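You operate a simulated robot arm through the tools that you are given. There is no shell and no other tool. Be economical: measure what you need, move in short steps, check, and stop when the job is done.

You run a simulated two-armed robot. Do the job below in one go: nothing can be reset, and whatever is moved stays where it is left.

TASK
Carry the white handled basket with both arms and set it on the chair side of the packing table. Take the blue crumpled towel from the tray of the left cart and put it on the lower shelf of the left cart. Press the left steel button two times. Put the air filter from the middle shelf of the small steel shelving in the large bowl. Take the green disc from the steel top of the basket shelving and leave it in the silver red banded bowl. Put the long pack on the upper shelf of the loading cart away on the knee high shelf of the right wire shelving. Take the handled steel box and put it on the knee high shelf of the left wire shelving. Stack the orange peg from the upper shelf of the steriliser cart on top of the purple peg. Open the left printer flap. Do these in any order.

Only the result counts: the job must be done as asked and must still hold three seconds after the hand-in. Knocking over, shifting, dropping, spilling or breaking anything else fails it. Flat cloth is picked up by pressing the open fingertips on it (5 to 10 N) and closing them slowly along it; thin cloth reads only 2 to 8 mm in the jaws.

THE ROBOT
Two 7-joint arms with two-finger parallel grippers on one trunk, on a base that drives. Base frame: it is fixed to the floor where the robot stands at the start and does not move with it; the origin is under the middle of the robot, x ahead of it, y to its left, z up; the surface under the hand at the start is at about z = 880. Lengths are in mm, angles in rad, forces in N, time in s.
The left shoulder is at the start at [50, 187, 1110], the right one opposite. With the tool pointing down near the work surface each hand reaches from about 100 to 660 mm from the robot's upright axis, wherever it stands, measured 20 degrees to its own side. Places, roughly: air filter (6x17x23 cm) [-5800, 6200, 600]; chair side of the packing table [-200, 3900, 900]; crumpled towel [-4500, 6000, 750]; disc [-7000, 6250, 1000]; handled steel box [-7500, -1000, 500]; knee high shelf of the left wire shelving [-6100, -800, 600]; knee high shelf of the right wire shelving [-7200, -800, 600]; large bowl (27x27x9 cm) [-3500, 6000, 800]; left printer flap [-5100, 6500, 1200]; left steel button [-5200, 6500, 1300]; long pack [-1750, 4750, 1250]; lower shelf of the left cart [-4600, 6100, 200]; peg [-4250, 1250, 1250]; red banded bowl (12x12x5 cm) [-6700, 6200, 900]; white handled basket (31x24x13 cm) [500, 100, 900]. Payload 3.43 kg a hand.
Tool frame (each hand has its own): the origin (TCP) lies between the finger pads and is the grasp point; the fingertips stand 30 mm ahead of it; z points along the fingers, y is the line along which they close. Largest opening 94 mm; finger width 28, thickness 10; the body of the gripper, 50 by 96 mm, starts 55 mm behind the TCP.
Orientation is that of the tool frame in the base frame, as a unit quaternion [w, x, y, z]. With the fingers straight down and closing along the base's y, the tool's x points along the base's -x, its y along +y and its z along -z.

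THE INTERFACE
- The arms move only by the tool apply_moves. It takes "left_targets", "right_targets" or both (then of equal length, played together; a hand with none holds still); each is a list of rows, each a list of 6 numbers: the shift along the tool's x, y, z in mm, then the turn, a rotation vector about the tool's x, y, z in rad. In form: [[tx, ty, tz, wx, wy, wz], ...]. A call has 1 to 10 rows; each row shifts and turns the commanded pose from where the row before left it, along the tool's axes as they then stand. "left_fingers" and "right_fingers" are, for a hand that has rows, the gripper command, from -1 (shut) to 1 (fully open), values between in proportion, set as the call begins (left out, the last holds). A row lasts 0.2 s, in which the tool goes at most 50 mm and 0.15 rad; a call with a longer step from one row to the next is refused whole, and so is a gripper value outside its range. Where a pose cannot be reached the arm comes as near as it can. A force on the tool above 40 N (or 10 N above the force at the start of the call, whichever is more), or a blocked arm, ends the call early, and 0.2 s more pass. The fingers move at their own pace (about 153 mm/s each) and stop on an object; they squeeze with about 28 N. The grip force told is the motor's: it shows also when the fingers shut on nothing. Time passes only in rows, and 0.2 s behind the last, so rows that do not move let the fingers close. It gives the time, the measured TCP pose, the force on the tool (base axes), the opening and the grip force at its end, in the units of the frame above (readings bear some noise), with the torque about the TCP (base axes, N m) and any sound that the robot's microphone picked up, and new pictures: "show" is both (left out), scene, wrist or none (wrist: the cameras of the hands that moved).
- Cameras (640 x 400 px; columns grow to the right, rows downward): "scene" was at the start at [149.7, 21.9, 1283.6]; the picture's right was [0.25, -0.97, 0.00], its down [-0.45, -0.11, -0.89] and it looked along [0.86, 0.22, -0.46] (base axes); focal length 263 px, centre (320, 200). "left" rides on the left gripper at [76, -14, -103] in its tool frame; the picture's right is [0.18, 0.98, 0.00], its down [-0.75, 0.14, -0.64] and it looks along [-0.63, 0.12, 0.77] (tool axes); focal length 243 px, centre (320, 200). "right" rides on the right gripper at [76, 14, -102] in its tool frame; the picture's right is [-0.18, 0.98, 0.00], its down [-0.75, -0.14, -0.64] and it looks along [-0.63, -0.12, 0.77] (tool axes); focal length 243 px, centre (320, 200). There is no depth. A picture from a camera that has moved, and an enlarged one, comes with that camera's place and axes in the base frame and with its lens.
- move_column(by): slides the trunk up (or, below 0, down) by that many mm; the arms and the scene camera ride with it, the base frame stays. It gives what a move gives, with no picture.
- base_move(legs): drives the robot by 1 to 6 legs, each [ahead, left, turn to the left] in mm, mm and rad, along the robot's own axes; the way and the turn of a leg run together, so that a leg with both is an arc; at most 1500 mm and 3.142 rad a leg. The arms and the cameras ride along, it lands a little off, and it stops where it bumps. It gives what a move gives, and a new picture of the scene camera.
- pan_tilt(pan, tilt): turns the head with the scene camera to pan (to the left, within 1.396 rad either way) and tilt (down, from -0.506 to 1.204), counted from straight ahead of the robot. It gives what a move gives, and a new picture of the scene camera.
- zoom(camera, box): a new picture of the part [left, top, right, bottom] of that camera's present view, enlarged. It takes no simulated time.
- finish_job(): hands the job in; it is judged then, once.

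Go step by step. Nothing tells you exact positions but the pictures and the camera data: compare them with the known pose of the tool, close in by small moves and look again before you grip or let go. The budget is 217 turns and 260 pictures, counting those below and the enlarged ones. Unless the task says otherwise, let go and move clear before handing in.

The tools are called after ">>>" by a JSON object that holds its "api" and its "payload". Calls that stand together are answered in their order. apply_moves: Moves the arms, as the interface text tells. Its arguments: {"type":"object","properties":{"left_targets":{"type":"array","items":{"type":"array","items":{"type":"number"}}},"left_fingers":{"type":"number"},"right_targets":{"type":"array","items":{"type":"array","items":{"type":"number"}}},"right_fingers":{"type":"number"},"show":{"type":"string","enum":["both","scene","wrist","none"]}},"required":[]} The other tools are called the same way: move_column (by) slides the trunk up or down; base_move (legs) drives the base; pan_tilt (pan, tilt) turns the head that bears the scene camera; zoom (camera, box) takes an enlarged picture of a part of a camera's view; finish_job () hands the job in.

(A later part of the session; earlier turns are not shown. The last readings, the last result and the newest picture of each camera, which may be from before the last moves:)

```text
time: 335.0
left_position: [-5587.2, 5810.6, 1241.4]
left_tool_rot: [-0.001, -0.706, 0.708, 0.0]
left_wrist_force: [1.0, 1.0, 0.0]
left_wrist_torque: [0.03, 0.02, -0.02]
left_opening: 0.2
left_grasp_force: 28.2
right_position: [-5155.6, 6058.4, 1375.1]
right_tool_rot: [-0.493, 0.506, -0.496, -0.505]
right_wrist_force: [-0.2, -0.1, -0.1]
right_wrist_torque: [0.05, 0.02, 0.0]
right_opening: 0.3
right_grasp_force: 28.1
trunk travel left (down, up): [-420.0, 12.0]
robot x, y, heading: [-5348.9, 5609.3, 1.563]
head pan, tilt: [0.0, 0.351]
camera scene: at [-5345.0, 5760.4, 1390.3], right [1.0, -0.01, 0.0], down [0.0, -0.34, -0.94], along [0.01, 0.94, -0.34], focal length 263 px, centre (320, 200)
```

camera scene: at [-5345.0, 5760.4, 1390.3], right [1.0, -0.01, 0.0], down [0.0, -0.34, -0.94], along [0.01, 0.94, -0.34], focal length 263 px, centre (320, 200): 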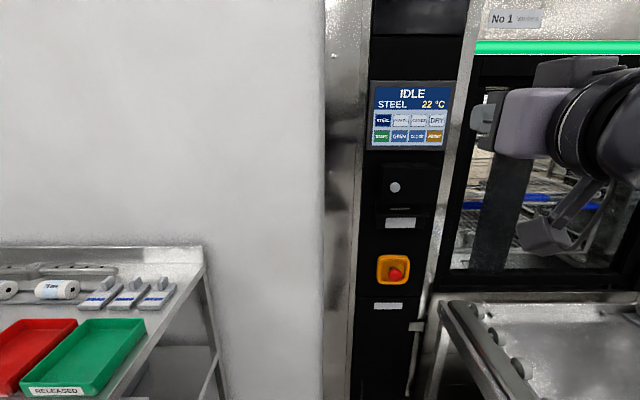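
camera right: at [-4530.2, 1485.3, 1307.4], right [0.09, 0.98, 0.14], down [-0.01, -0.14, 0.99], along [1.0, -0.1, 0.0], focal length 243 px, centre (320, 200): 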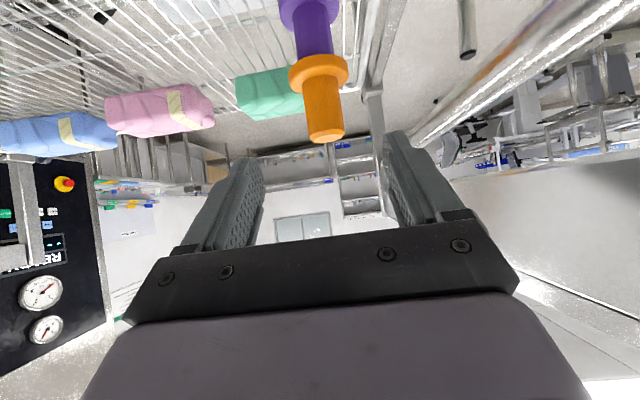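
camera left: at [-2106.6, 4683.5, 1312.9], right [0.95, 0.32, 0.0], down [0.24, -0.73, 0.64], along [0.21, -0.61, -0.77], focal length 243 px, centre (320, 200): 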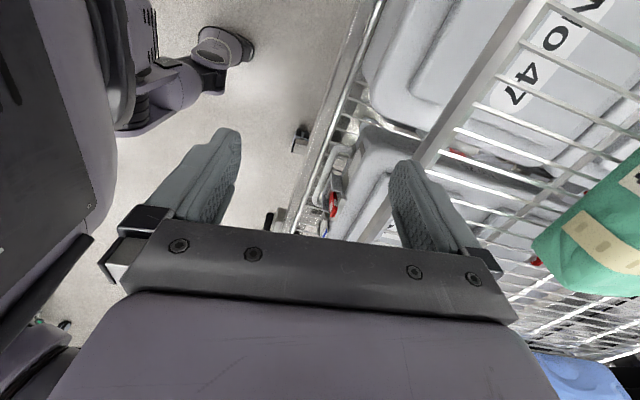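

I'll drive 150 mm closer, align with the STEEL key and extend to near the screen.

>>> {"api": "base_move", "payload": {"legs": [[150, 0, 0]]}}

>>> {"api": "apply_moves", "payload": {"right_targets": [[15, -3, 0, 0, 0, 0], [15, -2, 40, 0, 0, 0], [0, 0, 45, 0, 0, 0], [0, 0, 45, 0, 0, 0], [0, 0, 45, 0, 0, 0], [0, 0, 45, 0, 0, 0]]}}

```text
time: 336.4
left_position: [-5586.8, 5956.4, 1241.7]
left_tool_rot: [-0.002, -0.706, 0.708, -0.001]
left_wrist_force: [-0.1, 0.3, -0.8]
left_wrist_torque: [-0.02, 0.02, -0.02]
left_opening: 0.2
left_grasp_force: 27.7
right_position: [-5154.9, 6204.4, 1374.4]
right_tool_rot: [-0.493, 0.505, -0.497, -0.505]
right_wrist_force: [0.1, 0.3, -0.2]
right_wrist_torque: [-0.01, 0.01, 0.0]
right_opening: 0.0
right_grasp_force: 28.0
trunk travel left (down, up): [-420.0, 12.0]
robot x, y, heading: [-5351.9, 5756.6, 1.567]
head pan, tilt: [0.0, 0.351]
camera scene: at [-5344.0, 5905.5, 1390.3], right [1.0, -0.01, 0.0], down [0.0, -0.34, -0.94], along [0.01, 0.94, -0.34], focal length 263 px, centre (320, 200)
```

scene: 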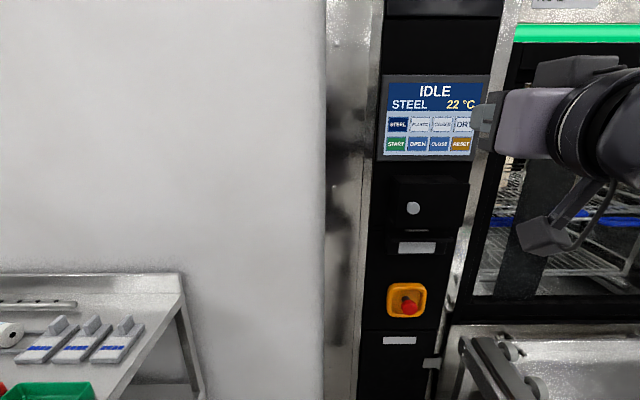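

```text
time: 337.8
left_position: [-5587.5, 5954.8, 1241.9]
left_tool_rot: [-0.002, -0.706, 0.708, 0.0]
left_wrist_force: [0.7, -0.2, -0.7]
left_wrist_torque: [-0.02, 0.01, 0.01]
left_opening: 0.0
left_grasp_force: 28.1
right_position: [-5156.2, 6421.9, 1343.7]
right_tool_rot: [-0.493, 0.506, -0.495, -0.505]
right_wrist_force: [0.3, 0.7, 0.0]
right_wrist_torque: [0.01, -0.02, -0.02]
right_opening: 0.0
right_grasp_force: 27.8
trunk travel left (down, up): [-420.0, 12.0]
robot x, y, heading: [-5344.0, 5752.7, 1.564]
head pan, tilt: [0.0, 0.351]
camera scene: at [-5344.3, 5905.3, 1390.3], right [1.0, -0.01, 0.0], down [0.0, -0.34, -0.94], along [0.01, 0.94, -0.34], focal length 263 px, centre (320, 200)
camera right: at [-5168.2, 6317.7, 1267.9], right [-0.98, -0.02, 0.19], down [0.16, -0.64, 0.76], along [0.1, 0.77, 0.63], focal length 243 px, centre (320, 200)
```

scene: 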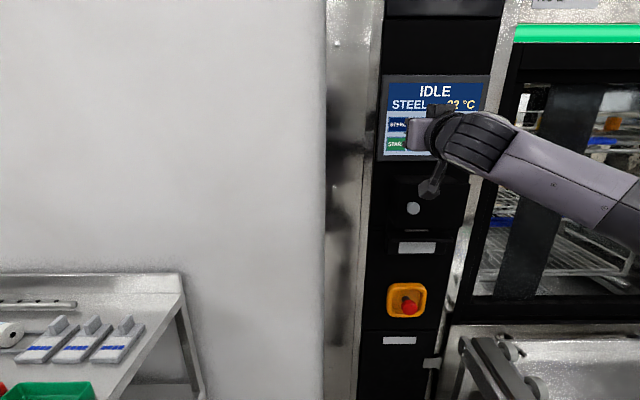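
right: 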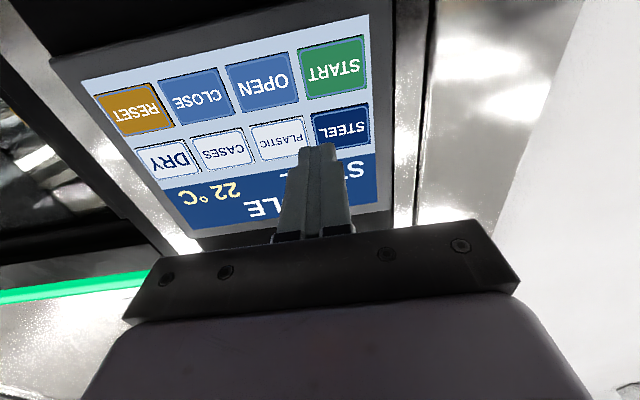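

The key is at about [-5174, 6486, 1346]. I'll shift 18 mm left and approach close, then press with small steps.

>>> {"api": "apply_moves", "payload": {"right_targets": [[0, 18, 0, 0, 0, 0], [0, 0, 12, 0, 0, 0], [0, 0, 8, 0, 0, 0]], "show": "wrist"}}

```text
time: 338.6
left_position: [-5586.9, 5954.2, 1241.9]
left_tool_rot: [-0.001, -0.706, 0.709, 0.0]
left_wrist_force: [-0.5, 0.3, 0.6]
left_wrist_torque: [0.03, 0.02, -0.01]
left_opening: 0.0
left_grasp_force: 27.5
right_position: [-5175.2, 6442.1, 1344.9]
right_tool_rot: [-0.494, 0.505, -0.496, -0.505]
right_wrist_force: [-0.1, 0.8, 0.1]
right_wrist_torque: [-0.02, 0.0, 0.03]
right_opening: 0.0
right_grasp_force: 28.3
trunk travel left (down, up): [-420.0, 12.0]
robot x, y, heading: [-5347.8, 5756.7, 1.56]
head pan, tilt: [0.0, 0.351]
camera right: at [-5187.1, 6337.4, 1269.2], right [-0.98, -0.02, 0.19], down [0.16, -0.64, 0.75], along [0.1, 0.77, 0.63], focal length 243 px, centre (320, 200)
```

right: 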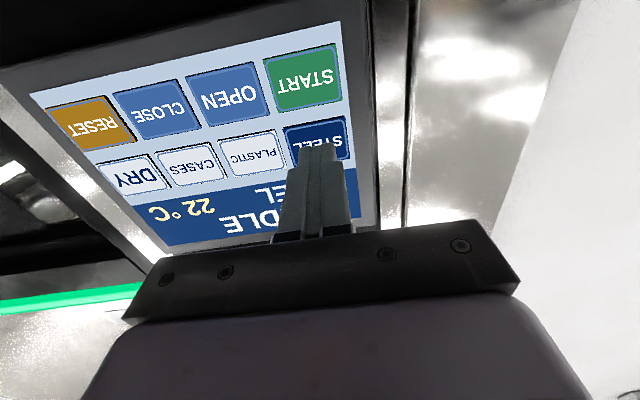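

The fingertip is in line with the STEEL key. First press, in 3 mm steps.

>>> {"api": "apply_moves", "payload": {"right_targets": [[3, 0, 6, 0, 0, 0], [0, 0, 3, 0, 0, 0], [0, 0, 3, 0, 0, 0], [0, 0, 3, 0, 0, 0]], "show": "none"}}

```text
time: 339.6
left_position: [-5586.6, 5955.6, 1240.8]
left_tool_rot: [-0.002, -0.706, 0.708, 0.0]
left_wrist_force: [-0.3, 0.2, -0.3]
left_wrist_torque: [0.0, 0.02, -0.01]
left_opening: 0.1
left_grasp_force: 27.6
right_position: [-5173.8, 6457.1, 1340.6]
right_tool_rot: [0.494, -0.505, 0.496, 0.505]
right_wrist_force: [0.6, 0.3, -1.1]
right_wrist_torque: [-0.01, 0.0, -0.01]
right_opening: 0.0
right_grasp_force: 28.0
trunk travel left (down, up): [-420.0, 12.0]
robot x, y, heading: [-5347.6, 5756.1, 1.566]
head pan, tilt: [0.0, 0.351]
```

No contact yet, so I'll continue in small steps.

>>> {"api": "apply_moves", "payload": {"right_targets": [[0, 0, 3, 0, 0, 0], [0, 0, 3, 0, 0, 0]], "show": "none"}}

>>> {"api": "apply_moves", "payload": {"right_targets": [[0, 0, 3, 0, 0, 0], [0, 0, 2, 0, 0, 0]], "show": "wrist"}}

```text
time: 340.2
left_position: [-5587.5, 5955.6, 1241.4]
left_tool_rot: [-0.002, -0.706, 0.708, -0.001]
left_wrist_force: [-0.2, -0.3, 0.5]
left_wrist_torque: [0.02, -0.03, 0.0]
left_opening: 0.1
left_grasp_force: 27.8
right_position: [-5174.4, 6464.1, 1341.9]
right_tool_rot: [-0.494, 0.505, -0.496, -0.505]
right_wrist_force: [-0.5, 0.0, -0.8]
right_wrist_torque: [0.01, 0.04, -0.02]
right_opening: 0.2
right_grasp_force: 28.0
trunk travel left (down, up): [-420.0, 12.0]
robot x, y, heading: [-5344.7, 5754.8, 1.562]
head pan, tilt: [0.0, 0.351]
```

```text
time: 340.8
left_position: [-5586.8, 5955.2, 1241.9]
left_tool_rot: [-0.002, -0.706, 0.708, -0.001]
left_wrist_force: [0.4, 0.2, 0.1]
left_wrist_torque: [-0.01, 0.03, -0.01]
left_opening: 0.0
left_grasp_force: 27.9
right_position: [-5173.1, 6468.3, 1343.3]
right_tool_rot: [0.494, -0.505, 0.496, 0.505]
right_wrist_force: [-0.5, -2.1, -0.8]
right_wrist_torque: [0.03, 0.01, 0.04]
right_opening: 0.2
right_grasp_force: 27.3
trunk travel left (down, up): [-420.0, 12.0]
robot x, y, heading: [-5349.2, 5752.7, 1.564]
head pan, tilt: [0.0, 0.351]
heard: click
camera right: at [-5185.9, 6364.5, 1267.0], right [-0.98, -0.02, 0.19], down [0.16, -0.64, 0.75], along [0.1, 0.77, 0.63], focal length 243 px, centre (320, 200)
```

right: 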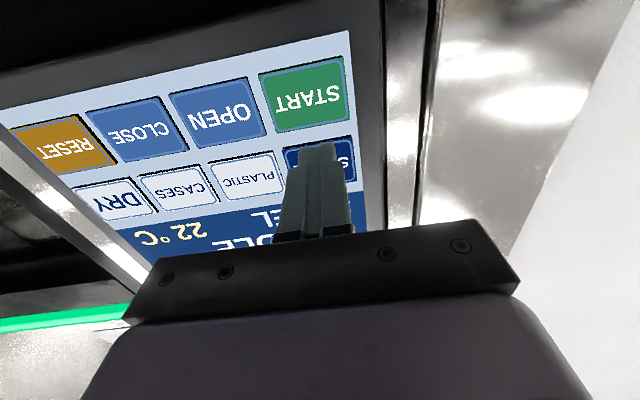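

A click on the STEEL key: that's the first press. I'll retreat and press a second time.

>>> {"api": "apply_moves", "payload": {"right_targets": [[0, 0, -10, 0, 0, 0], [0, 0, -8, 0, 0, 0], [0, 0, 0, 0, 0, 0], [0, 0, 0, 0, 0, 0]], "show": "none"}}

>>> {"api": "apply_moves", "payload": {"right_targets": [[0, 0, 6, 0, 0, 0], [0, 0, 6, 0, 0, 0], [0, 0, 3, 0, 0, 0], [0, 0, 3, 0, 0, 0]], "show": "none"}}

```text
time: 341.8
left_position: [-5586.5, 5955.2, 1241.9]
left_tool_rot: [-0.002, -0.706, 0.709, -0.001]
left_wrist_force: [0.0, 0.4, 0.3]
left_wrist_torque: [0.0, -0.02, 0.0]
left_opening: 0.0
left_grasp_force: 28.0
right_position: [-5172.5, 6451.0, 1341.8]
right_tool_rot: [0.493, -0.505, 0.496, 0.505]
right_wrist_force: [-0.3, -0.4, 0.0]
right_wrist_torque: [0.0, 0.02, -0.01]
right_opening: 0.0
right_grasp_force: 27.8
trunk travel left (down, up): [-420.0, 12.0]
robot x, y, heading: [-5348.6, 5755.2, 1.565]
head pan, tilt: [0.0, 0.351]
```

```text
time: 342.8
left_position: [-5586.4, 5954.6, 1241.2]
left_tool_rot: [-0.003, -0.706, 0.708, -0.001]
left_wrist_force: [0.7, -0.8, -0.2]
left_wrist_torque: [0.02, 0.03, 0.0]
left_opening: 0.1
left_grasp_force: 27.3
right_position: [-5173.1, 6469.9, 1341.6]
right_tool_rot: [-0.494, 0.505, -0.496, -0.505]
right_wrist_force: [-0.5, -2.6, -0.3]
right_wrist_torque: [-0.05, 0.06, 0.0]
right_opening: 0.0
right_grasp_force: 27.9
trunk travel left (down, up): [-420.0, 12.0]
robot x, y, heading: [-5347.2, 5752.0, 1.563]
head pan, tilt: [0.0, 0.351]
heard: click
```

Second click. I'll retreat well clear and look at the printer flap.

>>> {"api": "apply_moves", "payload": {"right_targets": [[0, 0, -20, 0, 0, 0], [0, 0, -40, 0, 0, 0], [0, 0, -40, 0, 0, 0], [30, 0, -40, 0, 0, 0], [45, 0, 0, 0, 0, 0], [45, 0, 0, 0, 0, 0], [45, 0, 0, 0, 0, 0], [45, 0, 0, 0, 0, 0]], "show": "wrist"}}

>>> {"api": "zoom", "payload": {"camera": "scene", "box": [360, 60, 500, 280]}}

```text
time: 344.6
left_position: [-5586.2, 5954.1, 1242.9]
left_tool_rot: [-0.003, -0.706, 0.708, 0.0]
left_wrist_force: [0.4, 0.4, 0.8]
left_wrist_torque: [-0.01, 0.04, -0.01]
left_opening: 0.0
left_grasp_force: 27.8
right_position: [-5214.4, 6296.9, 1174.8]
right_tool_rot: [-0.495, 0.503, -0.5, -0.501]
right_wrist_force: [0.0, -0.8, 0.0]
right_wrist_torque: [0.04, 0.02, 0.04]
right_opening: 0.0
right_grasp_force: 27.8
right hand out of reach, approached as far as the arm can: row 6, 7, 8
trunk travel left (down, up): [-420.0, 12.0]
robot x, y, heading: [-5352.9, 5755.1, 1.564]
head pan, tilt: [0.0, 0.351]
camera right: at [-5229.7, 6192.5, 1100.0], right [-0.98, -0.01, 0.19], down [0.15, -0.63, 0.76], along [0.11, 0.77, 0.62], focal length 243 px, centre (320, 200)
```

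right: 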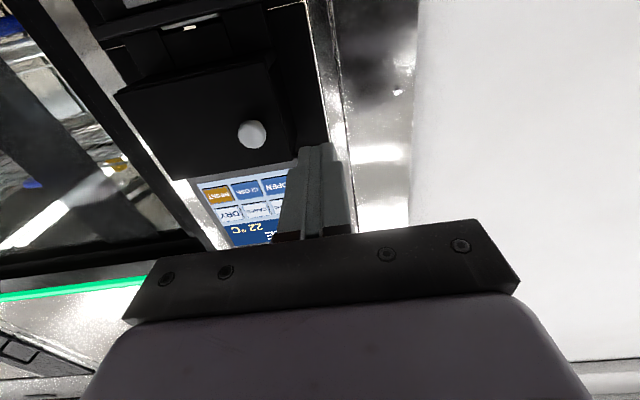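

```text
1.82 times, centred on (430, 170) of scene
camera zoom: at [-5343.0, 5904.4, 1390.5], right [1.0, -0.01, 0.0], down [0.0, -0.34, -0.94], along [0.01, 0.94, -0.34], focal length 479 px, centre (120, 254)
```

zoom: 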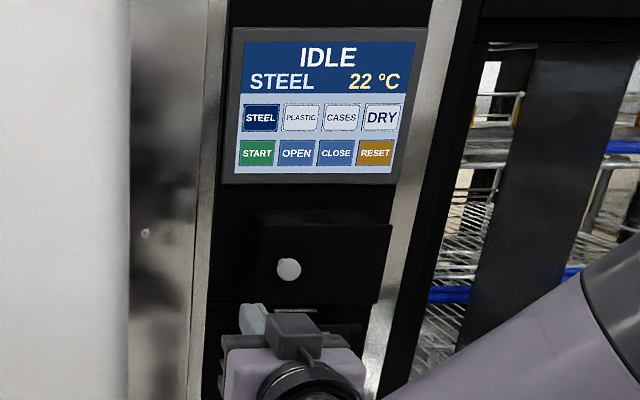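

The knob is at about [-5144, 6420, 1189], near the left edge of the black flap box. I'll open the right fingers, line up with the knob and approach.

>>> {"api": "apply_moves", "payload": {"right_targets": [[-5, -25, 20, 0, 0, 0], [-5, -25, 15, 0, 0, 0], [-4, -20, 15, 0, 0, 0], [0, 0, 10, 0, 0, 0], [0, 0, 0, 0, 0, 0]], "right_fingers": 0.3}}

```text
time: 345.8
left_position: [-5587.9, 5955.1, 1241.0]
left_tool_rot: [-0.002, -0.705, 0.709, 0.0]
left_wrist_force: [1.0, 0.4, -0.5]
left_wrist_torque: [-0.03, 0.01, 0.0]
left_opening: 0.0
left_grasp_force: 28.0
right_position: [-5196.7, 6352.2, 1225.7]
right_tool_rot: [-0.492, 0.506, -0.498, -0.503]
right_wrist_force: [0.6, 0.0, 0.6]
right_wrist_torque: [0.01, -0.01, -0.01]
right_opening: 61.3
right_grasp_force: 0.0
right hand out of reach, approached as far as the arm can: row 1, 2, 3
trunk travel left (down, up): [-420.0, 12.0]
robot x, y, heading: [-5349.8, 5752.5, 1.562]
head pan, tilt: [0.0, 0.351]
camera scene: at [-5343.9, 5904.4, 1390.4], right [1.0, -0.01, 0.0], down [0.0, -0.34, -0.94], along [0.01, 0.94, -0.34], focal length 263 px, centre (320, 200)
camera right: at [-5209.7, 6248.1, 1151.1], right [-0.98, -0.01, 0.19], down [0.15, -0.63, 0.76], along [0.11, 0.77, 0.63], focal length 243 px, centre (320, 200)
```

scene: 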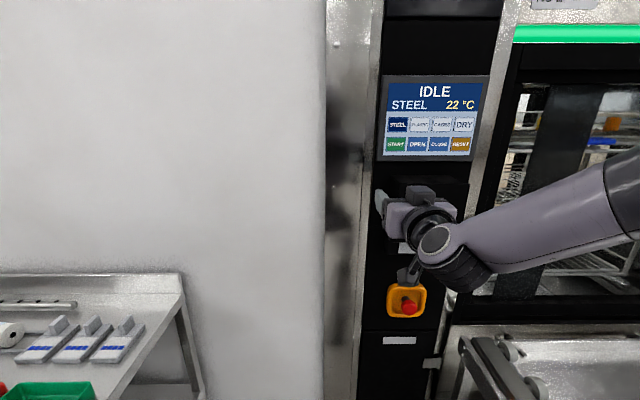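
right: 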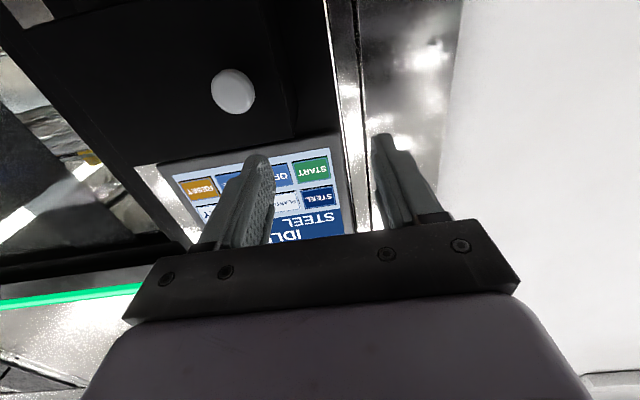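

The arm is folded too tightly here. I'll back the base 90 mm to give it room, then line up with the knob again.

>>> {"api": "base_move", "payload": {"legs": [[-90, 0, 0]]}}

>>> {"api": "apply_moves", "payload": {"right_targets": [[0, 0, 30, 0, 0, 0], [0, -15, 30, 0, 0, 0], [10, -15, 30, 0, 0, 0], [15, -15, 25, 0, 0, 0], [12, -7, 5, 0, 0, 0], [0, 0, 0, 0, 0, 0]], "show": "wrist"}}

```text
time: 346.9
left_position: [-5588.0, 5865.4, 1242.1]
left_tool_rot: [-0.003, -0.706, 0.708, -0.001]
left_wrist_force: [-0.4, -1.3, 0.2]
left_wrist_torque: [0.03, -0.02, 0.04]
left_opening: 0.0
left_grasp_force: 28.2
right_position: [-5198.2, 6263.8, 1225.2]
right_tool_rot: [-0.494, 0.504, -0.499, -0.503]
right_wrist_force: [0.0, -0.7, 0.8]
right_wrist_torque: [-0.02, 0.02, -0.01]
right_opening: 61.2
right_grasp_force: 0.0
trunk travel left (down, up): [-420.0, 12.0]
robot x, y, heading: [-5348.8, 5662.3, 1.563]
head pan, tilt: [0.0, 0.351]
camera scene: at [-5344.5, 5815.1, 1390.5], right [1.0, -0.01, 0.0], down [0.0, -0.34, -0.94], along [0.01, 0.94, -0.34], focal length 263 px, centre (320, 200)
```

scene: 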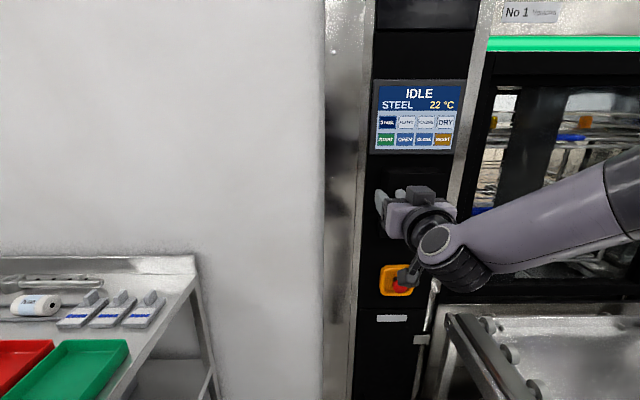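

```text
time: 348.3
left_position: [-5586.9, 5867.1, 1241.3]
left_tool_rot: [-0.001, -0.705, 0.709, 0.0]
left_wrist_force: [-0.8, -0.3, 1.1]
left_wrist_torque: [-0.01, -0.01, -0.05]
left_opening: 0.0
left_grasp_force: 27.3
right_position: [-5190.6, 6325.8, 1232.5]
right_tool_rot: [-0.495, 0.504, -0.502, -0.499]
right_wrist_force: [-0.4, 0.2, 0.1]
right_wrist_torque: [0.0, -0.03, -0.01]
right_opening: 61.1
right_grasp_force: 0.1
right hand out of reach, approached as far as the arm can: row 2, 3, 4, 5
trunk travel left (down, up): [-420.0, 12.0]
robot x, y, heading: [-5347.5, 5662.5, 1.566]
head pan, tilt: [0.0, 0.351]
camera right: at [-5204.3, 6221.5, 1157.5], right [-0.98, -0.01, 0.19], down [0.15, -0.63, 0.76], along [0.11, 0.78, 0.62], focal length 243 px, centre (320, 200)
```

right: 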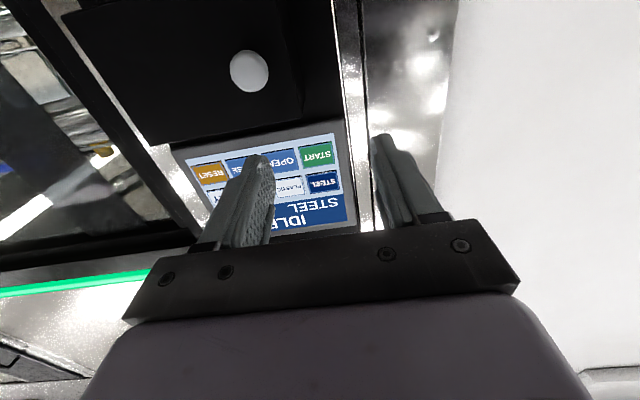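

The arm works better when the hand is above shoulder height, so I'll lower the trunk 150 mm and raise the hand relative to it.

>>> {"api": "move_column", "payload": {"by": -150}}

>>> {"api": "apply_moves", "payload": {"right_targets": [[-35, 0, 0, 0, 0, 0], [-35, -15, 0, 0, 0, 0], [-37, -15, 10, 0, 0, 0], [0, -15, 25, 0, 0, 0], [0, 0, 20, 0, 0, 0], [0, 0, 0, 0, 0, 0]], "show": "wrist"}}

```text
time: 350.0
left_position: [-5587.3, 5866.9, 1092.4]
left_tool_rot: [-0.002, -0.706, 0.708, -0.001]
left_wrist_force: [0.6, -0.3, 0.8]
left_wrist_torque: [0.0, -0.02, 0.04]
left_opening: 0.0
left_grasp_force: 28.0
right_position: [-5190.1, 6325.7, 1081.3]
right_tool_rot: [-0.494, 0.504, -0.502, -0.499]
right_wrist_force: [0.5, -0.5, -0.2]
right_wrist_torque: [0.0, 0.01, 0.03]
right_opening: 61.0
right_grasp_force: 0.1
trunk travel left (down, up): [-270.0, 162.0]
robot x, y, heading: [-5347.1, 5666.3, 1.56]
head pan, tilt: [0.0, 0.351]
```

```text
time: 351.4
left_position: [-5587.5, 5868.2, 1091.8]
left_tool_rot: [-0.001, -0.706, 0.708, -0.001]
left_wrist_force: [0.3, 0.7, 0.2]
left_wrist_torque: [0.0, 0.0, 0.01]
left_opening: 0.0
left_grasp_force: 27.9
right_position: [-5145.5, 6380.1, 1189.6]
right_tool_rot: [-0.494, 0.505, -0.503, -0.499]
right_wrist_force: [-0.9, 0.1, 0.6]
right_wrist_torque: [0.0, 0.0, 0.02]
right_opening: 61.2
right_grasp_force: 0.1
trunk travel left (down, up): [-270.0, 162.0]
robot x, y, heading: [-5349.6, 5666.5, 1.562]
head pan, tilt: [0.0, 0.351]
camera right: at [-5159.3, 6275.6, 1115.6], right [-0.98, -0.01, 0.19], down [0.15, -0.63, 0.76], along [0.11, 0.78, 0.62], focal length 243 px, centre (320, 200)
```

right: 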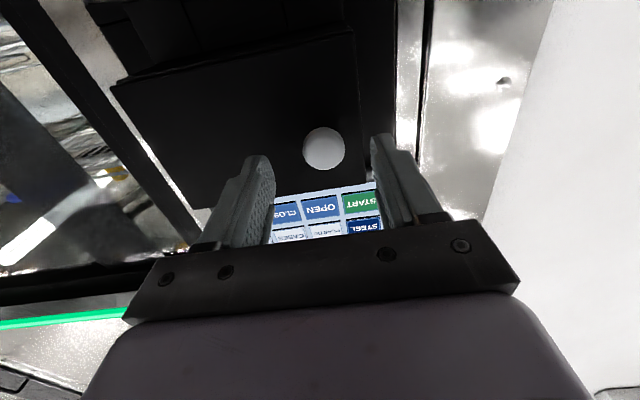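

The knob is centred between the fingers. I'll move forward 22 mm and grip it.

>>> {"api": "apply_moves", "payload": {"right_targets": [[2, 3, 10, 0, 0, 0], [0, 0, 7, 0, 0, 0], [0, 0, 5, 0, 0, 0]], "show": "none"}}

>>> {"api": "apply_moves", "payload": {"right_targets": [[0, 0, 0, 0, 0, 0], [0, 0, 0, 0, 0, 0], [0, 0, 0, 0, 0, 0]], "right_fingers": -1, "show": "wrist"}}

```text
time: 352.2
left_position: [-5587.8, 5865.8, 1092.4]
left_tool_rot: [-0.001, -0.706, 0.708, 0.0]
left_wrist_force: [-0.1, 0.7, -0.3]
left_wrist_torque: [-0.02, 0.01, 0.01]
left_opening: 0.2
left_grasp_force: 27.9
right_position: [-5150.7, 6403.4, 1185.6]
right_tool_rot: [-0.494, 0.504, -0.503, -0.499]
right_wrist_force: [-0.1, -4.3, -1.1]
right_wrist_torque: [0.02, 0.04, -0.2]
right_opening: 60.9
right_grasp_force: 0.0
trunk travel left (down, up): [-270.0, 162.0]
robot x, y, heading: [-5351.2, 5664.0, 1.562]
head pan, tilt: [0.0, 0.351]
```

```text
time: 353.0
left_position: [-5588.4, 5865.2, 1092.2]
left_tool_rot: [-0.003, -0.707, 0.707, 0.0]
left_wrist_force: [0.0, 0.2, 0.1]
left_wrist_torque: [0.03, -0.03, 0.0]
left_opening: 0.0
left_grasp_force: 27.7
right_position: [-5148.8, 6403.1, 1185.8]
right_tool_rot: [-0.494, 0.504, -0.502, -0.5]
right_wrist_force: [3.3, -2.5, -0.9]
right_wrist_torque: [-0.03, -0.03, -0.03]
right_opening: 25.3
right_grasp_force: 45.1
trunk travel left (down, up): [-270.0, 162.0]
robot x, y, heading: [-5348.7, 5661.9, 1.563]
head pan, tilt: [0.0, 0.351]
camera right: at [-5162.9, 6298.5, 1111.8], right [-0.98, 0.0, 0.19], down [0.15, -0.63, 0.76], along [0.11, 0.78, 0.62], focal length 243 px, centre (320, 200)
```

right: 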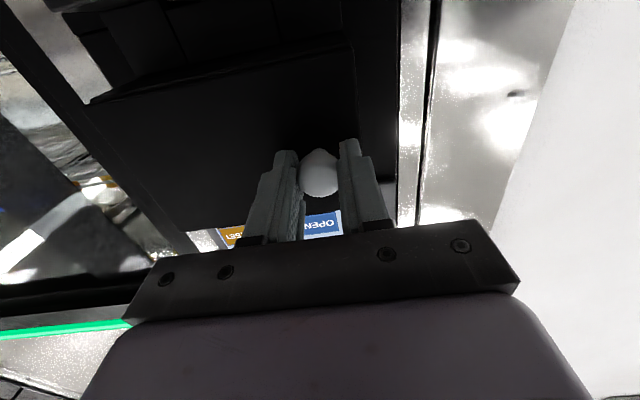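

The knob is gripped. I'll pull gently 25 mm straight back and read which way it wants to swing.

>>> {"api": "apply_moves", "payload": {"right_targets": [[0, 0, -5, 0, 0, 0], [0, 0, -5, 0, 0, 0], [0, 0, -5, 0, 0, 0], [0, 0, -5, 0, 0, 0], [0, 0, -5, 0, 0, 0]], "show": "wrist"}}

```text
time: 354.2
left_position: [-5586.4, 5866.3, 1092.1]
left_tool_rot: [-0.002, -0.706, 0.709, -0.001]
left_wrist_force: [-0.7, 0.0, 0.1]
left_wrist_torque: [-0.02, -0.02, 0.02]
left_opening: 0.0
left_grasp_force: 27.8
right_position: [-5144.4, 6381.2, 1186.4]
right_tool_rot: [0.496, -0.501, 0.503, 0.499]
right_wrist_force: [13.2, 8.7, 10.1]
right_wrist_torque: [0.29, 0.03, 0.43]
right_opening: 24.8
right_grasp_force: 45.3
trunk travel left (down, up): [-270.0, 162.0]
robot x, y, heading: [-5350.5, 5666.4, 1.567]
head pan, tilt: [0.0, 0.351]
camera right: at [-5159.1, 6276.4, 1111.5], right [-0.98, 0.0, 0.19], down [0.15, -0.63, 0.76], along [0.12, 0.77, 0.62], focal length 243 px, centre (320, 200)
```

right: 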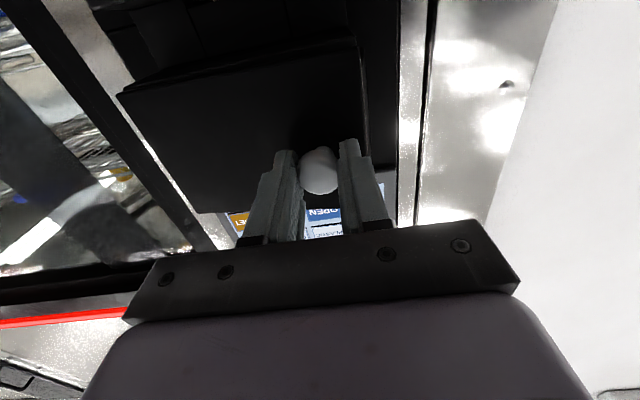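

It swings about a vertical hinge on the right (+x) side. I'll follow the arc, turning the hand with the flap.

>>> {"api": "apply_moves", "payload": {"right_targets": [[0, -4, -8, -0.12, 0, 0], [0, 0, -9, -0.12, 0, 0], [0, 0, -10, -0.12, 0, 0], [0, 0, -10, -0.12, 0, 0], [0, 0, -10, -0.12, 0, 0]]}}

```text
time: 355.5
left_position: [-5586.8, 5867.7, 1091.8]
left_tool_rot: [-0.003, -0.706, 0.708, -0.001]
left_wrist_force: [0.8, 0.1, 0.2]
left_wrist_torque: [0.01, -0.06, 0.0]
left_opening: 0.0
left_grasp_force: 27.9
right_position: [-5114.0, 6343.2, 1185.3]
right_tool_rot: [-0.336, 0.62, -0.349, -0.617]
right_wrist_force: [6.5, 5.2, 0.5]
right_wrist_torque: [-1.17, -0.59, 0.03]
right_opening: 24.9
right_grasp_force: 45.0
trunk travel left (down, up): [-270.0, 162.0]
robot x, y, heading: [-5347.7, 5664.5, 1.566]
head pan, tilt: [0.0, 0.351]
stopped in row 5 (right hand): the force on the tool passed its limit at 42 N (the readings are from after the stop); the commanded pose is now the measured one
camera scene: at [-5344.2, 5817.4, 1239.9], right [1.0, -0.01, 0.0], down [0.0, -0.34, -0.94], along [0.01, 0.94, -0.34], focal length 263 px, centre (320, 200)
camera right: at [-5072.9, 6246.4, 1112.0], right [-0.83, -0.52, 0.2], down [0.46, -0.46, 0.76], along [-0.3, 0.72, 0.62], focal length 243 px, centre (320, 200)
```

scene: 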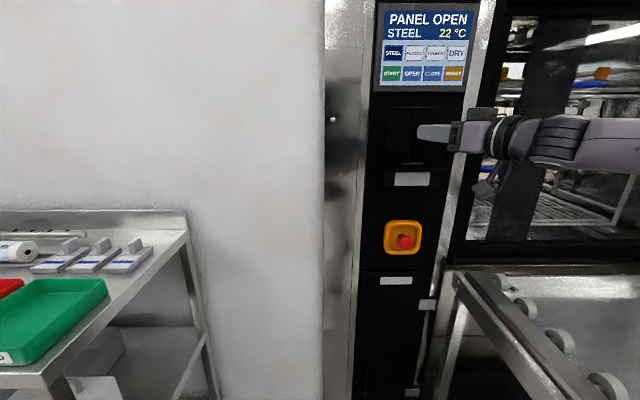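
right: 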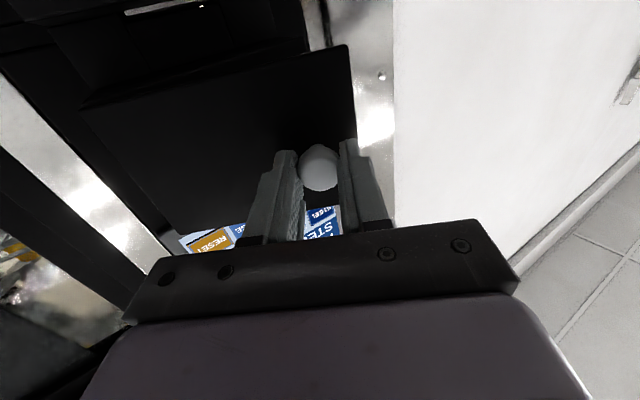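

The screen reads "PANEL OPEN", with the flap about 0.55 rad open. I'll swing it further with a better-matched arc.

>>> {"api": "apply_moves", "payload": {"right_targets": [[0, -3, -11, -0.09, 0, 0], [0, -3, -11, -0.09, 0, 0], [0, -3, -11, -0.09, 0, 0], [0, -3, -11, -0.09, 0, 0]], "show": "wrist"}}

```text
time: 356.5
left_position: [-5586.2, 5868.9, 1091.8]
left_tool_rot: [-0.003, -0.706, 0.708, 0.0]
left_wrist_force: [-0.9, -0.3, 0.8]
left_wrist_torque: [0.04, 0.0, 0.0]
left_opening: 0.1
left_grasp_force: 27.9
right_position: [-5076.4, 6317.3, 1185.7]
right_tool_rot: [0.221, -0.669, 0.232, 0.671]
right_wrist_force: [11.1, 16.9, 3.1]
right_wrist_torque: [-0.08, -0.42, -0.45]
right_opening: 25.0
right_grasp_force: 44.6
trunk travel left (down, up): [-270.0, 162.0]
robot x, y, heading: [-5348.8, 5664.3, 1.566]
head pan, tilt: [0.0, 0.351]
camera right: at [-5004.5, 6241.7, 1110.7], right [-0.59, -0.78, 0.2], down [0.6, -0.27, 0.75], along [-0.53, 0.57, 0.63], focal length 243 px, centre (320, 200)
```

right: 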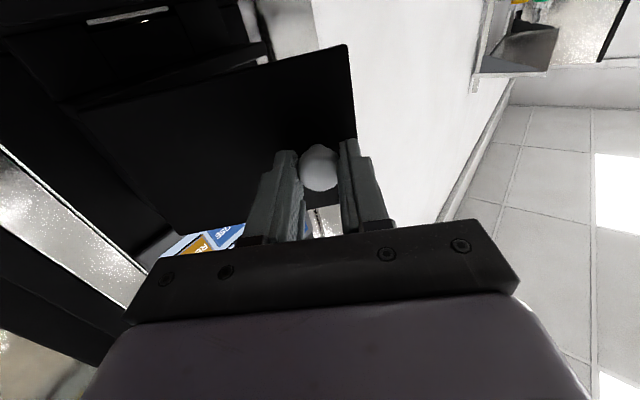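

About 0.93 rad now. A few more steps of the arc.

>>> {"api": "apply_moves", "payload": {"right_targets": [[0, -4, -11, -0.1, 0, 0], [0, -4, -11, -0.1, 0, 0], [0, -4, -11, -0.1, 0, 0]], "show": "wrist"}}

```text
time: 357.5
left_position: [-5587.1, 5868.7, 1091.0]
left_tool_rot: [-0.003, -0.706, 0.708, -0.002]
left_wrist_force: [-0.2, -0.8, 0.6]
left_wrist_torque: [-0.01, 0.02, 0.01]
left_opening: 0.1
left_grasp_force: 27.7
right_position: [-5047.3, 6309.3, 1185.8]
right_tool_rot: [0.126, -0.693, 0.135, 0.697]
right_wrist_force: [2.7, 16.1, 0.8]
right_wrist_torque: [-0.13, -0.13, 0.1]
right_opening: 24.6
right_grasp_force: 45.0
right hand out of reach, approached as far as the arm can: row 3
trunk travel left (down, up): [-270.0, 162.0]
robot x, y, heading: [-5348.4, 5669.2, 1.566]
head pan, tilt: [0.0, 0.351]
stopped in row 3 (right hand): the force on the tool passed its limit at 42 N (the readings are from after the stop); the commanded pose is now the measured one
camera right: at [-4958.2, 6257.0, 1109.6], right [-0.35, -0.91, 0.2], down [0.66, -0.09, 0.75], along [-0.67, 0.39, 0.63], focal length 243 px, centre (320, 200)
```

right: 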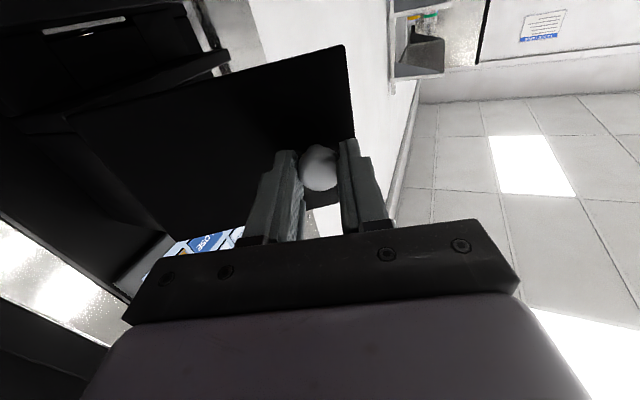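

The flap is about 66° open. I'll open the fingers and slide the base right 45 mm so the hand comes straight off the knob.

>>> {"api": "apply_moves", "payload": {"right_targets": [[0, 0, 0, 0, 0, 0], [0, 0, 0, 0, 0, 0]], "right_fingers": 0.1, "show": "none"}}

>>> {"api": "base_move", "payload": {"legs": [[-18, -45, 0], [-130, 0, 0]]}}

```text
time: 358.1
left_position: [-5588.4, 5867.5, 1091.5]
left_tool_rot: [-0.001, -0.706, 0.708, -0.001]
left_wrist_force: [-0.9, -1.2, 0.0]
left_wrist_torque: [0.0, -0.01, -0.02]
left_opening: 0.0
left_grasp_force: 28.2
right_position: [-5050.0, 6304.1, 1188.7]
right_tool_rot: [0.124, -0.693, 0.13, 0.698]
right_wrist_force: [-0.2, 0.6, 0.4]
right_wrist_torque: [0.03, 0.0, 0.01]
right_opening: 51.7
right_grasp_force: 0.0
trunk travel left (down, up): [-270.0, 162.0]
robot x, y, heading: [-5348.4, 5665.6, 1.564]
head pan, tilt: [0.0, 0.351]
```

```text
time: 360.1
left_position: [-5544.0, 5717.9, 1091.8]
left_tool_rot: [-0.002, -0.706, 0.708, 0.0]
left_wrist_force: [-0.6, 1.0, -0.3]
left_wrist_torque: [0.0, -0.03, 0.01]
left_opening: 0.1
left_grasp_force: 27.8
right_position: [-5005.2, 6154.8, 1188.8]
right_tool_rot: [0.125, -0.692, 0.131, 0.698]
right_wrist_force: [-0.2, 0.0, 0.2]
right_wrist_torque: [-0.04, -0.02, 0.0]
right_opening: 51.6
right_grasp_force: 0.1
trunk travel left (down, up): [-270.0, 162.0]
robot x, y, heading: [-5305.8, 5517.3, 1.562]
head pan, tilt: [0.0, 0.351]
camera scene: at [-5301.1, 5667.4, 1240.5], right [1.0, -0.01, 0.0], down [0.0, -0.34, -0.94], along [0.01, 0.94, -0.34], focal length 263 px, centre (320, 200)
```

scene: 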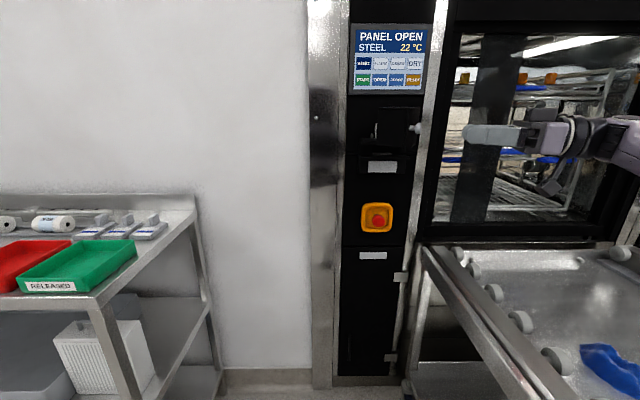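

The flap stays open. Next is the towel: I'll back away, return the right hand to pointing down, and move in front of the left cart.

>>> {"api": "base_move", "payload": {"legs": [[-230, 0, 0]]}}

>>> {"api": "apply_moves", "payload": {"right_targets": [[0, 0, 0, 0.15, 0, 0], [0, 0, 0, 0.15, 0, 0], [0, 0, 0, 0.15, 0, 0], [0, 0, 0, 0.15, 0, 0], [0, 0, 0, 0.15, 0, 0], [0, 0, 0, 0.15, 0, 0], [0, 0, 0, 0.15, 0, 0], [0, 0, 0, 0.14, 0, 0], [0, 0, 0, 0, 0.15, 0], [0, 0, 0, 0, 0.15, 0]], "show": "none"}}

>>> {"api": "apply_moves", "payload": {"right_targets": [[0, 0, 0, 0, 0.15, 0], [0, 0, 0, 0, 0.15, 0], [0, 0, 0, 0, 0.15, 0], [0, 0, 0, 0, 0.15, 0], [0, 0, 0, 0, 0.15, 0], [0, 0, 0, 0, 0.15, 0], [0, 0, 0, 0, 0.15, 0], [0, 0, 0, 0, 0.15, 0], [0, 0, 0, 0, 0.07, 0]], "right_fingers": 1, "show": "none"}}

>>> {"api": "base_move", "payload": {"legs": [[0, -420, 0.01]]}}

>>> {"api": "pan_tilt", "payload": {"pan": -0.1, "tilt": 0.6}}

```text
time: 361.8
left_position: [-5546.3, 5494.9, 1090.1]
left_tool_rot: [0.003, 0.708, -0.706, 0.001]
left_wrist_force: [1.0, 0.4, -0.6]
left_wrist_torque: [-0.01, -0.02, -0.01]
left_opening: 0.0
left_grasp_force: 27.7
right_position: [-5009.2, 5935.8, 1187.9]
right_tool_rot: [0.122, -0.693, 0.129, 0.699]
right_wrist_force: [0.5, -0.6, 0.7]
right_wrist_torque: [-0.02, -0.02, -0.04]
right_opening: 51.6
right_grasp_force: 0.0
trunk travel left (down, up): [-270.0, 162.0]
robot x, y, heading: [-5303.8, 5298.2, 1.567]
head pan, tilt: [0.0, 0.351]
camera scene: at [-5303.1, 5446.3, 1240.5], right [1.0, 0.0, 0.0], down [0.0, -0.34, -0.94], along [0.0, 0.94, -0.34], focal length 263 px, centre (320, 200)
```

scene: 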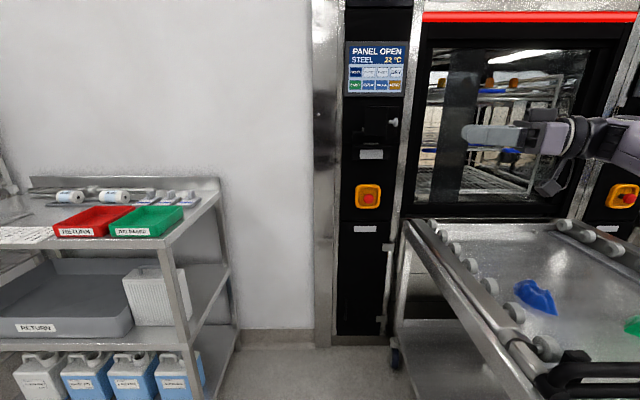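

```text
time: 363.9
left_position: [-5546.6, 5495.3, 1091.4]
left_tool_rot: [0.002, 0.708, -0.706, 0.001]
left_wrist_force: [0.0, 0.5, 0.8]
left_wrist_torque: [-0.02, -0.04, -0.04]
left_opening: 0.0
left_grasp_force: 27.6
right_position: [-5010.4, 5937.5, 1188.0]
right_tool_rot: [-0.409, 0.576, -0.566, -0.424]
right_wrist_force: [-0.4, -0.4, -0.7]
right_wrist_torque: [-0.01, 0.02, 0.03]
right_opening: 51.5
right_grasp_force: 0.1
trunk travel left (down, up): [-270.0, 162.0]
robot x, y, heading: [-5306.6, 5293.9, 1.562]
head pan, tilt: [0.0, 0.351]
```

```text
time: 365.9
left_position: [-5546.2, 5496.9, 1091.2]
left_tool_rot: [0.002, 0.707, -0.707, 0.001]
left_wrist_force: [0.3, -0.6, -0.6]
left_wrist_torque: [0.04, 0.0, -0.01]
left_opening: 0.0
left_grasp_force: 28.6
right_position: [-5012.0, 5882.9, 1166.1]
right_tool_rot: [-0.071, 0.712, -0.694, -0.08]
right_wrist_force: [0.3, -0.8, -0.4]
right_wrist_torque: [0.01, -0.03, 0.0]
right_opening: 94.2
right_grasp_force: 0.1
right hand out of reach, approached as far as the arm can: row 5, 6, 7, 8, 9
trunk travel left (down, up): [-270.0, 162.0]
robot x, y, heading: [-5306.4, 5295.1, 1.57]
head pan, tilt: [0.0, 0.351]
```

```text
time: 368.8
left_position: [-5283.2, 5490.0, 1091.3]
left_tool_rot: [0.003, 0.711, -0.703, 0.002]
left_wrist_force: [-1.3, 0.1, 0.3]
left_wrist_torque: [0.02, -0.01, -0.06]
left_opening: 0.0
left_grasp_force: 27.4
right_position: [-4752.9, 5881.7, 1165.6]
right_tool_rot: [-0.071, 0.713, -0.693, -0.081]
right_wrist_force: [0.0, 0.9, -0.2]
right_wrist_torque: [-0.02, -0.02, -0.03]
right_opening: 94.3
right_grasp_force: 0.0
trunk travel left (down, up): [-270.0, 162.0]
robot x, y, heading: [-5042.3, 5293.1, 1.578]
head pan, tilt: [0.0, 0.351]
stopped in leg 1: the robot was blocked; the commanded pose is now the measured one
camera scene: at [-5039.7, 5443.3, 1240.4], right [1.0, 0.01, 0.0], down [0.0, -0.34, -0.94], along [-0.01, 0.94, -0.34], focal length 263 px, centre (320, 200)
```

scene: 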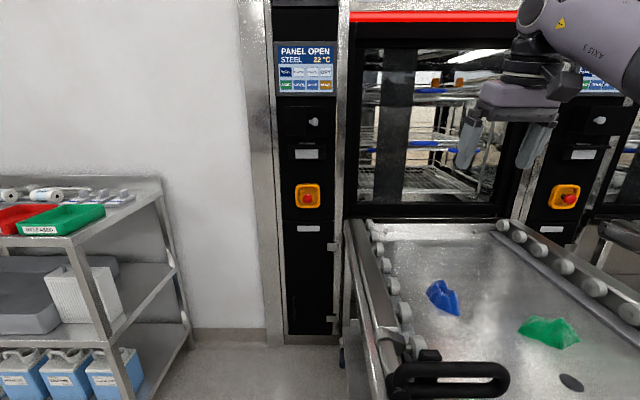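

```text
time: 369.6
left_position: [-5283.4, 5489.8, 1092.5]
left_tool_rot: [0.002, 0.711, -0.703, 0.001]
left_wrist_force: [-0.2, 0.0, 0.5]
left_wrist_torque: [0.04, 0.0, 0.03]
left_opening: 0.0
left_grasp_force: 28.1
right_position: [-4752.3, 5882.2, 1165.8]
right_tool_rot: [-0.071, 0.714, -0.692, -0.08]
right_wrist_force: [-0.3, -0.2, 0.6]
right_wrist_torque: [-0.04, -0.01, 0.0]
right_opening: 94.0
right_grasp_force: 0.0
trunk travel left (down, up): [-270.0, 162.0]
robot x, y, heading: [-5039.9, 5290.2, 1.579]
head pan, tilt: [-0.099, 0.6]
camera scene: at [-5030.6, 5438.2, 1217.7], right [1.0, -0.09, 0.0], down [-0.05, -0.56, -0.83], along [0.08, 0.82, -0.56], focal length 263 px, centre (320, 200)
```

scene: 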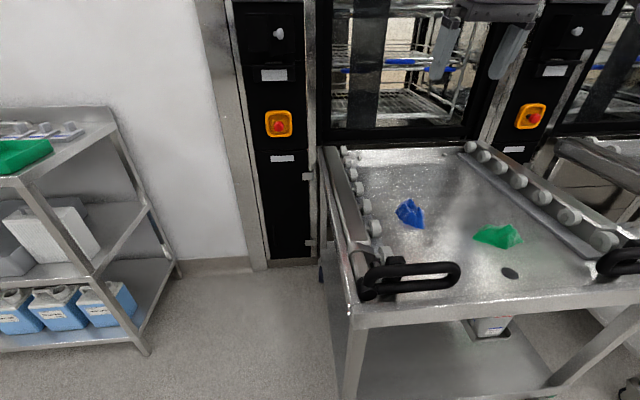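

The base bumped lightly near the cart's front caster; the cart hasn't moved (towel still at about [-4720, 6003]). I'll back off 60 mm, sidestep to face the towel, and tilt the hand forward for reach.

>>> {"api": "base_move", "payload": {"legs": [[-65, 0, -0.008], [0, -135, 0]]}}

>>> {"api": "apply_moves", "payload": {"right_targets": [[20, 0, 0, 0, -0.15, 0], [0, 0, 30, 0, -0.15, 0], [0, 0, 30, 0, -0.15, 0], [0, 0, 30, 0, -0.15, 0], [20, 0, 20, 0, 0, 0], [30, 0, 20, 0, 0, 0], [30, 0, 20, 0, 0, 0]]}}

```text
time: 372.0
left_position: [-5143.0, 5425.2, 1090.7]
left_tool_rot: [0.002, 0.708, -0.706, 0.0]
left_wrist_force: [0.1, 0.0, -0.3]
left_wrist_torque: [0.01, 0.02, -0.02]
left_opening: 0.1
left_grasp_force: 27.8
right_position: [-4609.5, 5812.9, 1166.1]
right_tool_rot: [-0.071, 0.71, -0.695, -0.081]
right_wrist_force: [-0.4, 0.7, 0.4]
right_wrist_torque: [0.01, 0.02, -0.04]
right_opening: 94.0
right_grasp_force: 0.0
trunk travel left (down, up): [-270.0, 162.0]
robot x, y, heading: [-4906.2, 5225.7, 1.57]
head pan, tilt: [-0.099, 0.6]
camera scene: at [-4890.9, 5371.8, 1217.6], right [0.99, -0.1, 0.0], down [-0.06, -0.56, -0.83], along [0.08, 0.82, -0.56], focal length 263 px, centre (320, 200)
```

scene: 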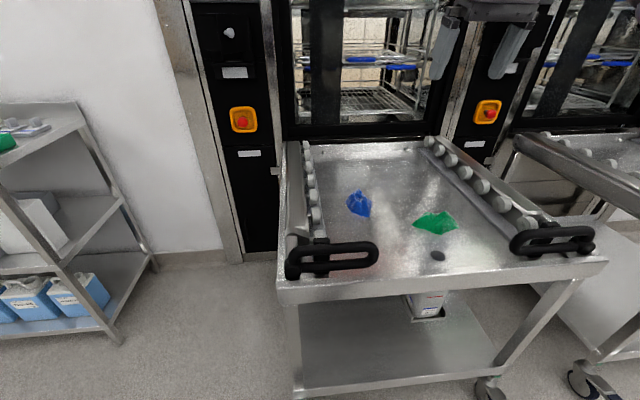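

```text
time: 373.6
left_position: [-5141.7, 5425.4, 1091.0]
left_tool_rot: [0.002, 0.708, -0.706, 0.001]
left_wrist_force: [0.0, -0.4, 0.2]
left_wrist_torque: [0.0, -0.02, -0.02]
left_opening: 0.0
left_grasp_force: 27.8
right_position: [-4611.7, 5825.7, 985.6]
right_tool_rot: [-0.274, 0.655, -0.643, -0.288]
right_wrist_force: [0.2, -0.3, -0.6]
right_wrist_torque: [-0.01, 0.01, 0.03]
right_opening: 94.0
right_grasp_force: 0.1
trunk travel left (down, up): [-270.0, 162.0]
robot x, y, heading: [-4900.3, 5225.9, 1.569]
head pan, tilt: [-0.099, 0.6]
camera scene: at [-4891.0, 5371.8, 1217.7], right [0.99, -0.1, 0.0], down [-0.06, -0.56, -0.83], along [0.08, 0.82, -0.57], focal length 263 px, centre (320, 200)
camera right: at [-4621.9, 5698.3, 1002.2], right [-0.98, 0.1, 0.15], down [0.15, 0.05, 0.99], along [0.09, 0.99, -0.07], focal length 243 px, centre (320, 200)
```

scene: 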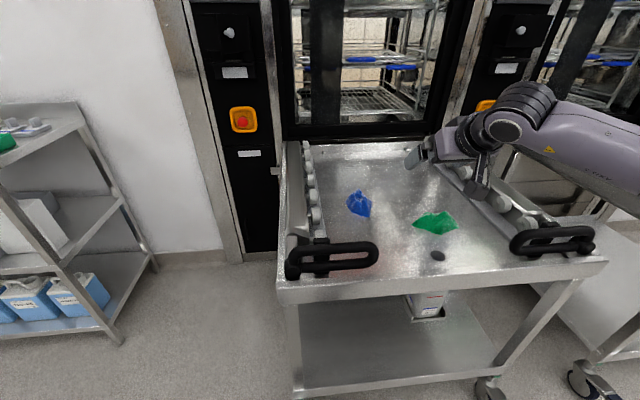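
right: 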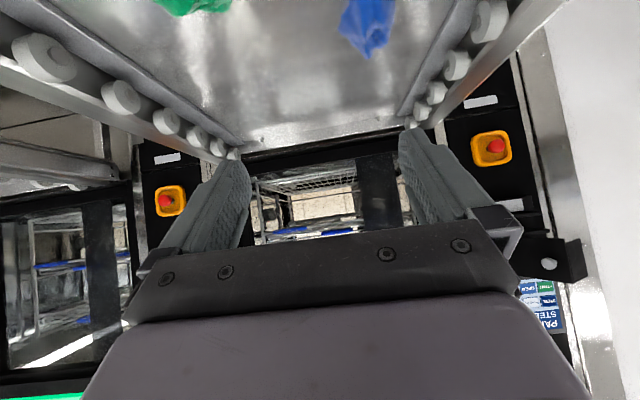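

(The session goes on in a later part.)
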